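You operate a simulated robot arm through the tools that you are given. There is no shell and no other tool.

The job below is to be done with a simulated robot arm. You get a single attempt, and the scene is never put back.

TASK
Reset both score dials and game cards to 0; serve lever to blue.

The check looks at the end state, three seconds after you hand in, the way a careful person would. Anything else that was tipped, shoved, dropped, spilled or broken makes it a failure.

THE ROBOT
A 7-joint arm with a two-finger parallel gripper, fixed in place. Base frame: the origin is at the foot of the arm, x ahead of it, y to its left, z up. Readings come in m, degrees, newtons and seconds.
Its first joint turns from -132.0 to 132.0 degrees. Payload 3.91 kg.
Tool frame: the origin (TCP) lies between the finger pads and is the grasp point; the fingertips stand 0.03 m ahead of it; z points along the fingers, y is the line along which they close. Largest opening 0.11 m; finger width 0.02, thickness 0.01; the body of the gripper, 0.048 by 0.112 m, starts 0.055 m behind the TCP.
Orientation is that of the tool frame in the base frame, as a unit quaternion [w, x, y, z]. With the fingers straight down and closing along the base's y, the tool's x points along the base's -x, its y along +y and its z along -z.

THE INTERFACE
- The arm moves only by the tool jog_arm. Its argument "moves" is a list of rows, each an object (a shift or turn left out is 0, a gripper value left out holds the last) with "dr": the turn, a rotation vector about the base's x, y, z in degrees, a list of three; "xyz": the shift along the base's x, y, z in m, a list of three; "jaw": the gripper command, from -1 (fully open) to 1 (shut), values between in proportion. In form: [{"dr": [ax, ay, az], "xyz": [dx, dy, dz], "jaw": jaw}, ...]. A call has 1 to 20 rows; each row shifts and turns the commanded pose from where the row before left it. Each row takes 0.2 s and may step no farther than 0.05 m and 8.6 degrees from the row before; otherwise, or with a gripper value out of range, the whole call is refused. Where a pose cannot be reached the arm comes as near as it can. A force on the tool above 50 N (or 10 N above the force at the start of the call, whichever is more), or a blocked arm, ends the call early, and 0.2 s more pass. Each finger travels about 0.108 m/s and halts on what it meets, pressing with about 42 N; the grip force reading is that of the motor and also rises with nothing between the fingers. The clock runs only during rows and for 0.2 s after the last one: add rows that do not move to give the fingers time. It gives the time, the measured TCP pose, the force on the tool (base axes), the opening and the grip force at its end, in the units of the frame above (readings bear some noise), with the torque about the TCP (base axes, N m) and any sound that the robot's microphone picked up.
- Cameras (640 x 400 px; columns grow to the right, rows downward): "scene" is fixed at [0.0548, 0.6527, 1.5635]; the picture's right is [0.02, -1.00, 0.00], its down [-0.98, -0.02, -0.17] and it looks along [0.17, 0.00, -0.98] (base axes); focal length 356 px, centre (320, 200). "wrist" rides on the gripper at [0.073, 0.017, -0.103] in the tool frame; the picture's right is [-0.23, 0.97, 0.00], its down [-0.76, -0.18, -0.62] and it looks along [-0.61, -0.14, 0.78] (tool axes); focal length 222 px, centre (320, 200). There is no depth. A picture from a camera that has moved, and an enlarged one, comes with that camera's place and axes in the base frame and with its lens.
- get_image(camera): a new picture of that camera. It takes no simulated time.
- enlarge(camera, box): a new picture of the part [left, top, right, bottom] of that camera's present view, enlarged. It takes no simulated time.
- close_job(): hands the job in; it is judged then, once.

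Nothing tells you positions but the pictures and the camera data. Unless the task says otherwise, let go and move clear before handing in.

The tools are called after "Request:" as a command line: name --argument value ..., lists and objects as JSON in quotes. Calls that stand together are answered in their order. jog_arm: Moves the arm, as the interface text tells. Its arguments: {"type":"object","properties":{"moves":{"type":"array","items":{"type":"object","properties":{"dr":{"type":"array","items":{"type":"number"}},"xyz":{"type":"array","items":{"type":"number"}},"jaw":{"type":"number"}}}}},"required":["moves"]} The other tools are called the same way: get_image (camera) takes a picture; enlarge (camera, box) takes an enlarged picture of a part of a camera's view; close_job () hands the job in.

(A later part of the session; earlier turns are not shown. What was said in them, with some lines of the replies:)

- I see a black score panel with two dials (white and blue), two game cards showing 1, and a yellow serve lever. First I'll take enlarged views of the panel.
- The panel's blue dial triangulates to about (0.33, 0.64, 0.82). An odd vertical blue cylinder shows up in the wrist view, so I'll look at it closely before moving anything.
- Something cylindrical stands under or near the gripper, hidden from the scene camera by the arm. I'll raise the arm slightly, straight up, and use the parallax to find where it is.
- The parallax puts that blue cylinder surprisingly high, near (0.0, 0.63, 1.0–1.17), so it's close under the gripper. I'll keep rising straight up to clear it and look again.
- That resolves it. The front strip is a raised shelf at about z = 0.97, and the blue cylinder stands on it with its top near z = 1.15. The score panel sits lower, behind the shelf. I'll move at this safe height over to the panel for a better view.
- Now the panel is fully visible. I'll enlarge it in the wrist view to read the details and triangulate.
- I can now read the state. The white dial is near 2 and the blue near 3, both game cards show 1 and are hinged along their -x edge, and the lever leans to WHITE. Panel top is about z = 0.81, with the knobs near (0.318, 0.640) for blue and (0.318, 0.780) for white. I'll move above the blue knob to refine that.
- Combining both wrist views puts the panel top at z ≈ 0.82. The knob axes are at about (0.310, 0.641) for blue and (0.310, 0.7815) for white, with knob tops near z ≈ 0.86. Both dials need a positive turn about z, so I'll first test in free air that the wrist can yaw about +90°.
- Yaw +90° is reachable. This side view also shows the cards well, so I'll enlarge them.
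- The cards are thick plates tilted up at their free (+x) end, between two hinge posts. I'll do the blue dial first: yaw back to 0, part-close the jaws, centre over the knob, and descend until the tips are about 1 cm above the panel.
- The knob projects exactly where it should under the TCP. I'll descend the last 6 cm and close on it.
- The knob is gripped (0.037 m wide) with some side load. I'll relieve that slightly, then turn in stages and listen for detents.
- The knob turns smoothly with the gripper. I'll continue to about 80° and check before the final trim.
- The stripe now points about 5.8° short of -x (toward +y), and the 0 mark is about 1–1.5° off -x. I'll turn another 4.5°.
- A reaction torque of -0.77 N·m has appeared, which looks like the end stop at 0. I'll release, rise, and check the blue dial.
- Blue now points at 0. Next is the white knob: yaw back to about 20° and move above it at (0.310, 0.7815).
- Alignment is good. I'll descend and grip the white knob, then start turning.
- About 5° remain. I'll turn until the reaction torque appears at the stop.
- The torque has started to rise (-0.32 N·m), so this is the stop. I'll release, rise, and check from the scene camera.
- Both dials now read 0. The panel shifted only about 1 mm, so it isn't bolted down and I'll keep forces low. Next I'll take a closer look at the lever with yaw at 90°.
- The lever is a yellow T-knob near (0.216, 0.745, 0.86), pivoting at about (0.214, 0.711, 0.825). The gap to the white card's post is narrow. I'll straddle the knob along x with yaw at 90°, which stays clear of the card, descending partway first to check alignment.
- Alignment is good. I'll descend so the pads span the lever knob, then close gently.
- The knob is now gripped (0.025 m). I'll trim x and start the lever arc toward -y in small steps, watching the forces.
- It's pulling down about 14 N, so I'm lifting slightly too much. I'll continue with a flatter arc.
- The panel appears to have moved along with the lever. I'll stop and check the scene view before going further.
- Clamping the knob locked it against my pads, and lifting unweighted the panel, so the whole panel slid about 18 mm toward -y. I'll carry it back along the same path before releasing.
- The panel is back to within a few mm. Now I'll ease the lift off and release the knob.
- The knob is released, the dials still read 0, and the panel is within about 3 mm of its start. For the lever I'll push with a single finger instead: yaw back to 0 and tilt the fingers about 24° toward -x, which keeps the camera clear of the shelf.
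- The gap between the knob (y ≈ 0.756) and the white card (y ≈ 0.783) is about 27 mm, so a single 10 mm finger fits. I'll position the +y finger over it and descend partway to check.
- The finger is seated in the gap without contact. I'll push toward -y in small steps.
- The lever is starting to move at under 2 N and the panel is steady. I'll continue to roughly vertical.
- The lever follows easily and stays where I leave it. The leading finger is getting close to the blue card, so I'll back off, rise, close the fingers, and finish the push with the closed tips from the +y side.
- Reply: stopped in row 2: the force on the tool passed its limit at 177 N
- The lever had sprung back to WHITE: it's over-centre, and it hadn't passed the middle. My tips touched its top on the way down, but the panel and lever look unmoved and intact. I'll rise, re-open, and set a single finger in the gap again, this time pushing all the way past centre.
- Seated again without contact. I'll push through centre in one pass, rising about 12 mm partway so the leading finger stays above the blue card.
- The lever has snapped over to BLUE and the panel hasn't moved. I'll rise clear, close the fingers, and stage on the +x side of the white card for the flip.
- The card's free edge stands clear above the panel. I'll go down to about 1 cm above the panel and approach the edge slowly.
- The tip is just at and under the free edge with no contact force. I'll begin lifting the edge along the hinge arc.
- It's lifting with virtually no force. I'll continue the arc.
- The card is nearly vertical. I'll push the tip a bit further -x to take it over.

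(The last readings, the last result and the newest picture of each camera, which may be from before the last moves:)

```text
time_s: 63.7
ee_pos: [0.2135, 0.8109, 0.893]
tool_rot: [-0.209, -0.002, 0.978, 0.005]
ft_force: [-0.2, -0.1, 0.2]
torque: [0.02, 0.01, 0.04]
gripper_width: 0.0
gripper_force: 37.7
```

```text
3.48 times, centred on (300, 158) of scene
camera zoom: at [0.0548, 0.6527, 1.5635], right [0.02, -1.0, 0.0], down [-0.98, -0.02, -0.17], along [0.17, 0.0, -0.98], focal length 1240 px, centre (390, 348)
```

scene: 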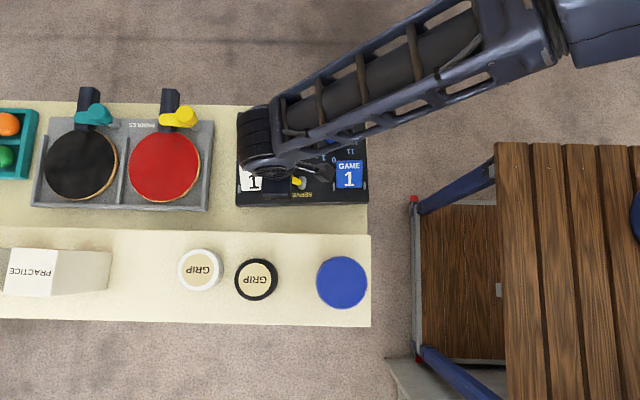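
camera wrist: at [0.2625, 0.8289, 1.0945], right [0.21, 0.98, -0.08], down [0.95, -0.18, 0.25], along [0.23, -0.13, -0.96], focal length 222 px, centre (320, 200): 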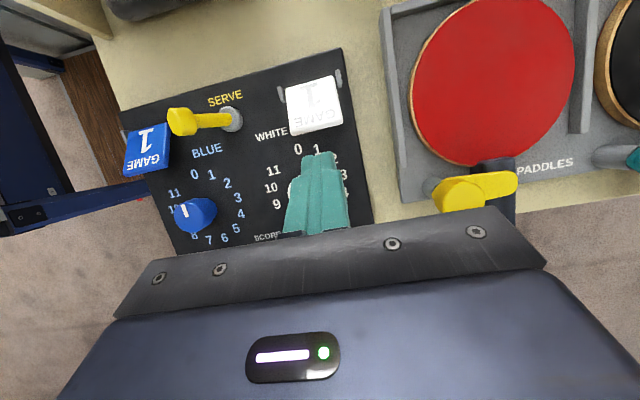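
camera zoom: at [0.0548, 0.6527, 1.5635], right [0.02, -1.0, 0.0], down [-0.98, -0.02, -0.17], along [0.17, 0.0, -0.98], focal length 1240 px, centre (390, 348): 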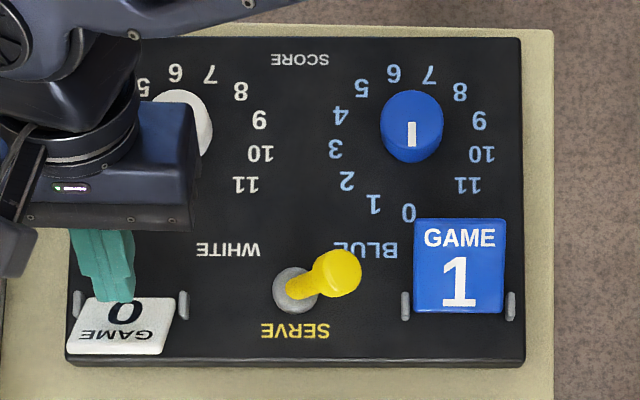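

The white card has flipped and shows GAME 0. I'll back away in +x and up, then check its rest position.

Request:
jog_arm --moves '[{"xyz": [0.02, 0, 0.005]}, {"xyz": [0.02, 0, 0.02]}, {"xyz": [0.02, 0, 0.03]}, {"xyz": [0.01, 0, 0.03]}, {}]'

Request:
enlarge --camera "wrist" --box '[160, 15, 460, 235]'

Request:
enlarge --camera "scene" --box '[220, 100, 380, 215]'

```text
time_s: 64.9
ee_pos: [0.2841, 0.8099, 0.9778]
tool_rot: [-0.21, -0.002, 0.978, 0.005]
ft_force: [0.9, -0.2, 0.1]
torque: [0.0, 0.01, 0.03]
gripper_width: 0.0
gripper_force: 38.0
```

```text
1.82 times, centred on (310, 125) of wrist
camera zoom: at [0.26, 0.8259, 1.1025], right [0.21, 0.98, -0.08], down [0.95, -0.18, 0.25], along [0.23, -0.13, -0.96], focal length 404 px, centre (338, 336)
```

zoom: 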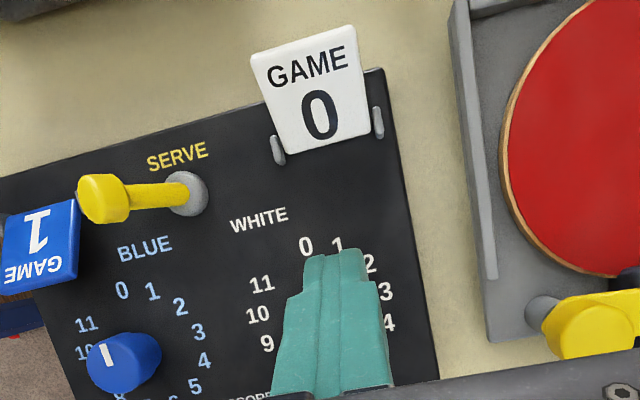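

```text
3.48 times, centred on (300, 158) of scene
camera zoom: at [0.0548, 0.6527, 1.5635], right [0.02, -1.0, 0.0], down [-0.98, -0.02, -0.17], along [0.17, 0.0, -0.98], focal length 1240 px, centre (390, 348)
```

zoom: 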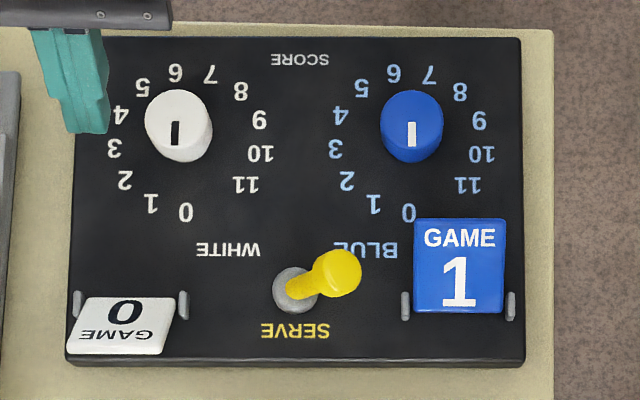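

The white card rests at GAME 0. Now I'll move over to the blue card, offsetting to y ≈ 0.608 to keep the fingers clear of the blue knob.

Request:
jog_arm --moves '[{"xyz": [-0.001, -0.0404, 0]}, {"xyz": [-0.001, -0.0404, 0]}, {"xyz": [-0.001, -0.0404, 0]}, {"xyz": [-0.001, -0.0404, 0]}, {"xyz": [-0.001, -0.0403, 0]}, {}, {"xyz": [0, 0, -0.04]}, {"xyz": [0, 0, -0.03]}, {}]'

Request:
enlarge --camera "wrist" --box '[160, 15, 460, 235]'

Request:
enlarge --camera "scene" --box '[220, 100, 380, 215]'

```text
time_s: 66.9
ee_pos: [0.2768, 0.6084, 0.9069]
tool_rot: [-0.209, -0.003, 0.978, 0.004]
ft_force: [-0.5, -0.7, -0.2]
torque: [0.0, 0.03, -0.01]
gripper_width: 0.0
gripper_force: 37.5
```

```text
1.82 times, centred on (310, 125) of wrist
camera zoom: at [0.254, 0.6239, 1.0315], right [0.21, 0.98, -0.08], down [0.95, -0.18, 0.25], along [0.23, -0.13, -0.96], focal length 404 px, centre (338, 336)
```

zoom: 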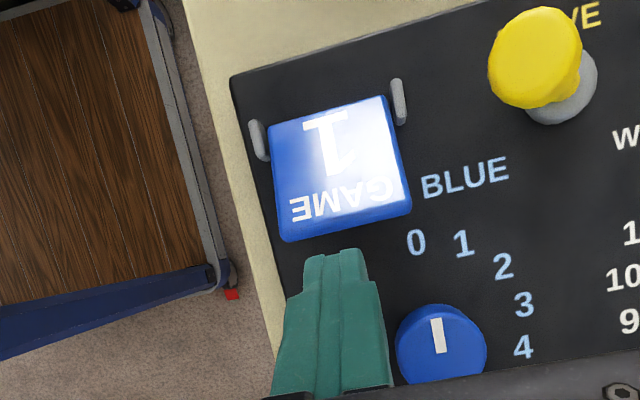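

```text
3.48 times, centred on (300, 158) of scene
camera zoom: at [0.0548, 0.6527, 1.5635], right [0.02, -1.0, 0.0], down [-0.98, -0.02, -0.17], along [0.17, 0.0, -0.98], focal length 1240 px, centre (390, 348)
```

zoom: 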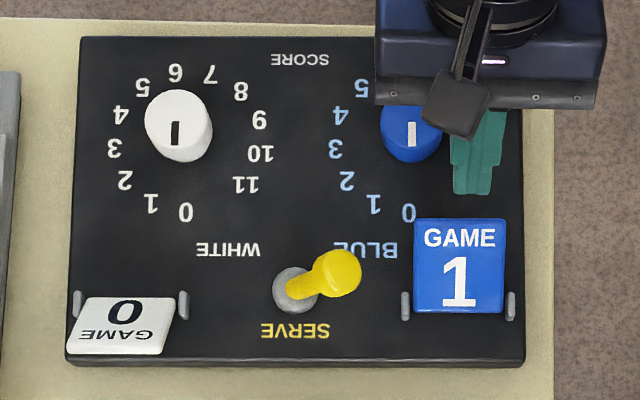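

Request:
jog_arm --moves '[{"xyz": [0.002, 0, -0.02]}, {"xyz": [0, 0, -0.015]}, {"xyz": [0, 0, -0.012]}, {"xyz": [-0.006, 0, 0]}, {"xyz": [-0.006, 0, 0]}, {}]'

Request:
enlarge --camera "wrist" --box '[195, 55, 455, 235]'

Request:
enlarge --camera "scene" --box '[220, 100, 380, 215]'

```text
time_s: 68.3
ee_pos: [0.2671, 0.6075, 0.86]
tool_rot: [-0.21, -0.003, 0.978, 0.005]
ft_force: [0.2, 0.0, -0.2]
torque: [0.0, -0.01, 0.0]
gripper_width: 0.0
gripper_force: 37.3
```

```text
2.22 times, centred on (325, 145) of wrist
camera zoom: at [0.2443, 0.624, 0.9852], right [0.21, 0.98, -0.08], down [0.95, -0.18, 0.25], along [0.23, -0.13, -0.96], focal length 494 px, centre (309, 322)
```

zoom: 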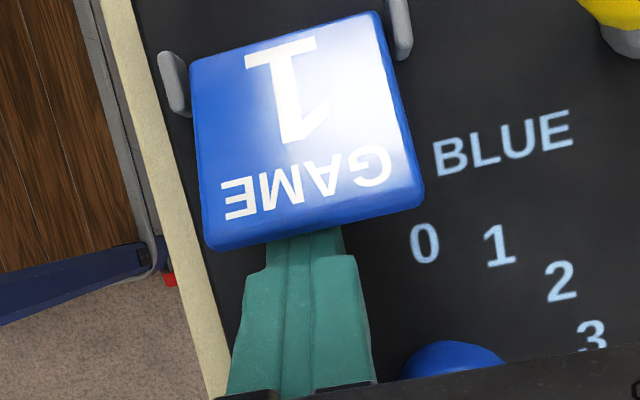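

```text
3.48 times, centred on (300, 158) of scene
camera zoom: at [0.0548, 0.6527, 1.5635], right [0.02, -1.0, 0.0], down [-0.98, -0.02, -0.17], along [0.17, 0.0, -0.98], focal length 1240 px, centre (390, 348)
```

zoom: 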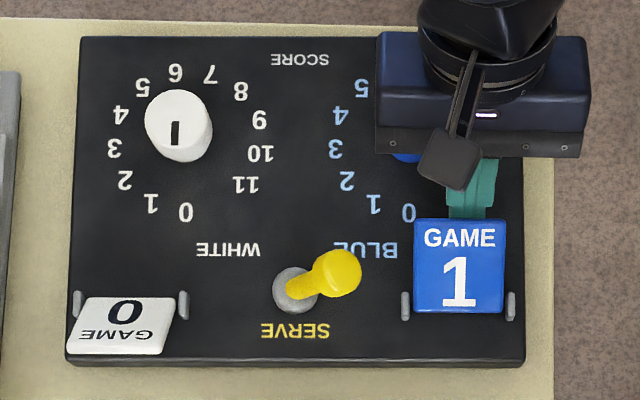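

The tip is under the blue card's free edge with no contact force. I'll repeat the same lifting arc.

Request:
jog_arm --moves '[{"xyz": [-0.004, 0, 0]}, {"xyz": [-0.0042, 0, 0.0082]}, {"xyz": [-0.0058, 0, 0.0076]}, {"xyz": [-0.007, 0, 0.0066]}, {"xyz": [-0.008, 0, 0.0052]}, {}]'

Request:
enlarge --camera "wrist" --box '[195, 55, 455, 235]'

Request:
enlarge --camera "scene" --box '[220, 100, 380, 215]'

```text
time_s: 69.7
ee_pos: [0.2374, 0.6089, 0.8892]
tool_rot: [-0.21, -0.002, 0.978, 0.006]
ft_force: [-0.5, -0.7, -0.1]
torque: [0.02, -0.01, 0.0]
gripper_width: 0.0003
gripper_force: 37.7
```

```text
2.22 times, centred on (325, 145) of wrist
camera zoom: at [0.2153, 0.6237, 1.0134], right [0.21, 0.98, -0.08], down [0.95, -0.18, 0.25], along [0.23, -0.13, -0.96], focal length 494 px, centre (309, 322)
```

zoom: 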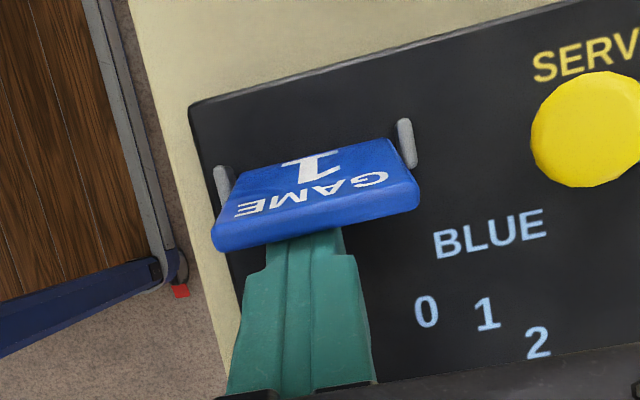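

```text
3.48 times, centred on (300, 158) of scene
camera zoom: at [0.0548, 0.6527, 1.5635], right [0.02, -1.0, 0.0], down [-0.98, -0.02, -0.17], along [0.17, 0.0, -0.98], focal length 1240 px, centre (390, 348)
```

zoom: 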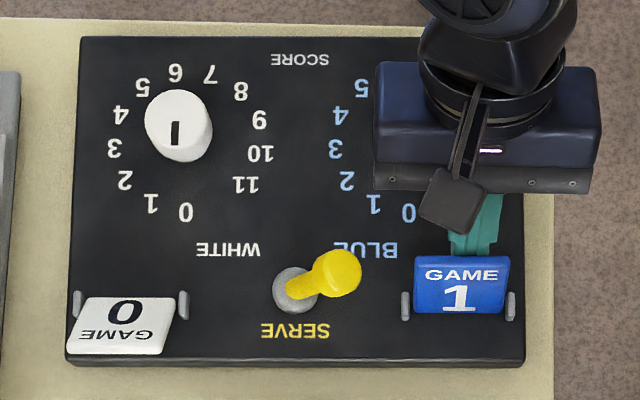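

Request:
jog_arm --moves '[{"xyz": [-0.008, 0, 0.003]}, {"xyz": [-0.007, 0, 0.001]}, {"xyz": [-0.006, 0, 0]}, {"xyz": [-0.006, 0, 0]}, {}]'

Request:
enlarge --camera "wrist" --box '[195, 55, 455, 235]'

Request:
enlarge --camera "scene" --box '[220, 100, 380, 215]'

```text
time_s: 70.9
ee_pos: [0.2113, 0.6077, 0.8933]
tool_rot: [-0.209, -0.002, 0.978, 0.005]
ft_force: [-0.4, 0.2, 0.1]
torque: [-0.01, 0.02, 0.01]
gripper_width: 0.0
gripper_force: 37.8
```

```text
2.22 times, centred on (325, 145) of wrist
camera zoom: at [0.1879, 0.6239, 1.0175], right [0.21, 0.98, -0.08], down [0.95, -0.18, 0.25], along [0.23, -0.13, -0.96], focal length 494 px, centre (309, 322)
```

zoom: 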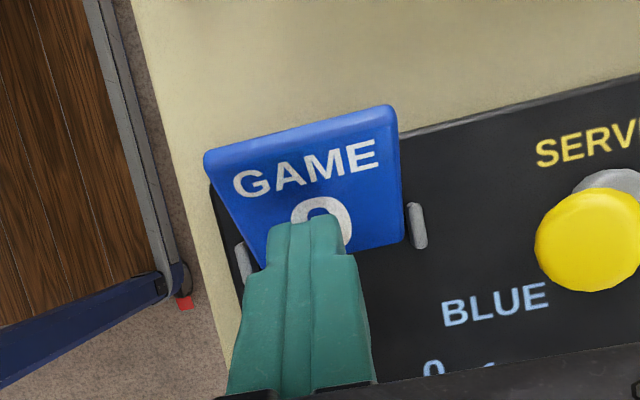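

```text
3.48 times, centred on (300, 158) of scene
camera zoom: at [0.0548, 0.6527, 1.5635], right [0.02, -1.0, 0.0], down [-0.98, -0.02, -0.17], along [0.17, 0.0, -0.98], focal length 1240 px, centre (390, 348)
```

zoom: 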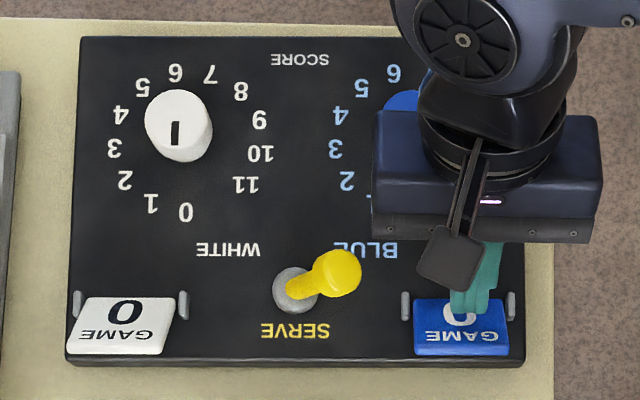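

The blue card has flipped to GAME 0 as well. I'll retreat in +x and up, well clear, and take a final look at everything.

Request:
jog_arm --moves '[{"xyz": [0.02, 0, 0.005]}, {"xyz": [0.02, 0, 0.02]}, {"xyz": [0.02, 0, 0.03]}, {"xyz": [0.01, 0, 0.04]}, {"xyz": [0.02, 0, 0.04]}, {"xyz": [0.03, 0, 0.03]}, {"xyz": [0.03, 0, 0.02]}, {"xyz": [0.03, -0.02, 0.02]}, {"xyz": [0.02, -0.03, 0]}, {}]'

Request:
get_image --camera "scene"

Request:
enlarge --camera "scene" --box '[220, 100, 380, 215]'

Request:
get_image --camera "wrist"

```text
time_s: 73.1
ee_pos: [0.4148, 0.5585, 1.0974]
tool_rot: [-0.21, -0.002, 0.978, 0.006]
ft_force: [0.1, 0.0, -0.2]
torque: [0.0, -0.02, 0.01]
gripper_width: 0.0
gripper_force: 38.1
```

```text
taken
```

scene: 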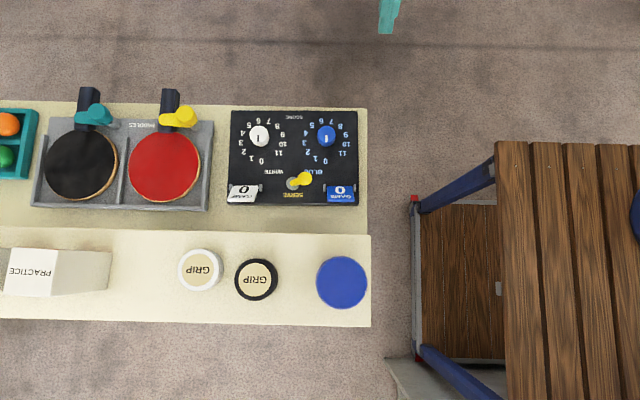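

```text
3.48 times, centred on (300, 158) of scene
camera zoom: at [0.0548, 0.6527, 1.5635], right [0.02, -1.0, 0.0], down [-0.98, -0.02, -0.17], along [0.17, 0.0, -0.98], focal length 1240 px, centre (390, 348)
```

zoom: 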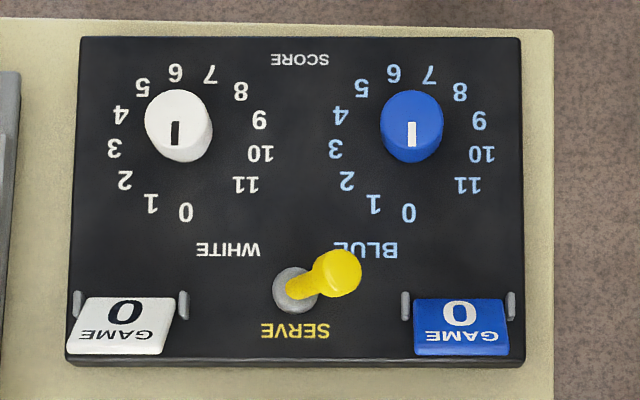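

```text
taken
camera wrist: at [0.3901, 0.5746, 1.2209], right [0.21, 0.98, -0.08], down [0.95, -0.18, 0.25], along [0.23, -0.13, -0.96], focal length 222 px, centre (320, 200)
```

wrist: 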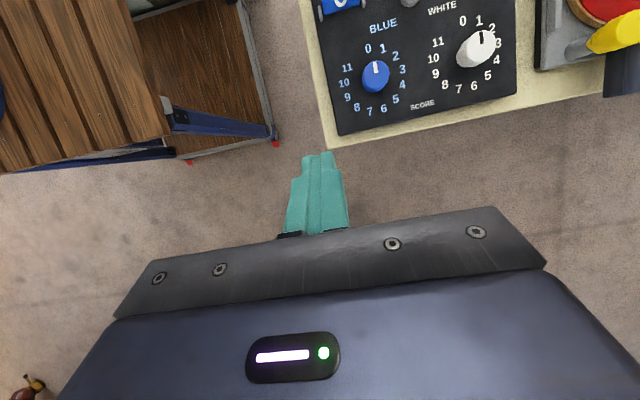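

Everything looks right. I'll take a tighter look at the pointers, lever and cards before handing in.

Request:
enlarge --camera "scene" --box '[235, 112, 295, 160]'

Request:
enlarge --camera "scene" --box '[300, 112, 360, 160]'

Request:
enlarge --camera "scene" --box '[225, 160, 365, 210]'

```text
8.33 times, centred on (265, 136) of scene
camera zoom: at [0.0548, 0.6527, 1.5635], right [0.02, -1.0, 0.0], down [-0.98, -0.02, -0.17], along [0.17, 0.0, -0.98], focal length 2970 px, centre (778, 733)
```

zoom: 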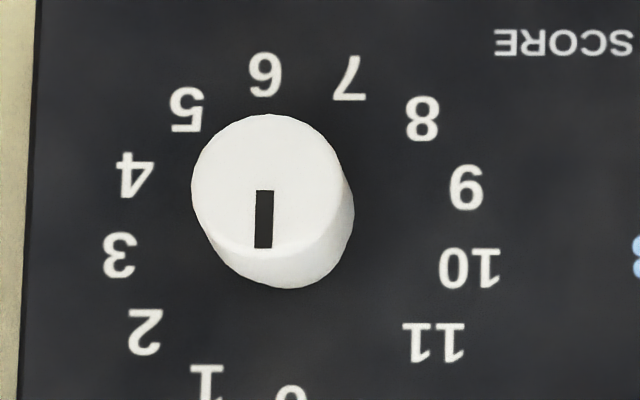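

```text
8.33 times, centred on (330, 136) of scene
camera zoom: at [0.0548, 0.6527, 1.5635], right [0.02, -1.0, 0.0], down [-0.98, -0.02, -0.17], along [0.17, 0.0, -0.98], focal length 2970 px, centre (237, 733)
```

zoom: 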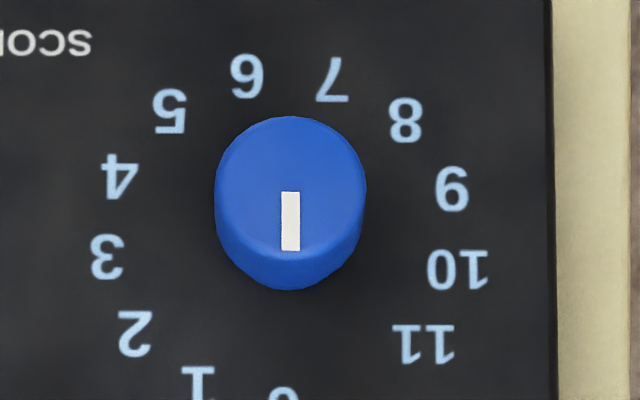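

```text
4.57 times, centred on (295, 185) of scene
camera zoom: at [0.0548, 0.6527, 1.5635], right [0.02, -1.0, 0.0], down [-0.98, -0.02, -0.17], along [0.17, 0.0, -0.98], focal length 1629 px, centre (434, 269)
```

zoom: 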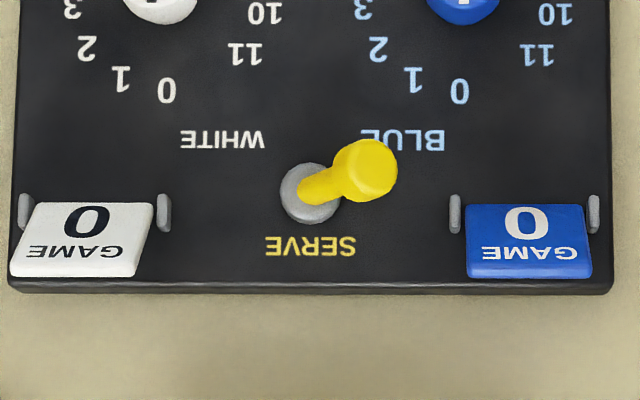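

Both pointers line up with 0 within a couple of degrees, both cards read GAME 0, and the lever is on BLUE. The panel sits within a few mm of its start, nothing else has been disturbed, and the arm is clear, so I'm handing in.

Request:
close_job

```text
The job is handed in.
```

I've handed the job in: both score dials point to 0, both game cards read GAME 0, and the serve lever is on BLUE. I checked all of this in a final close-up before handing in, but I haven't seen the check's result.

Two things went wrong along the way:

- **Panel moved:** the score panel isn't fixed down. On my first try at the lever it slid about 18 mm toward the table edge, and I carried it back. It now sits about 3–6 mm and 1° from where it started.
- **Hard contact:** the fingers hit the top of the lever once on the way down, peaking at 177 N. The lever and panel showed no damage afterwards, and the lever then moved normally.

Nothing else on the table or shelf looks disturbed, and the arm is clear of the scene.
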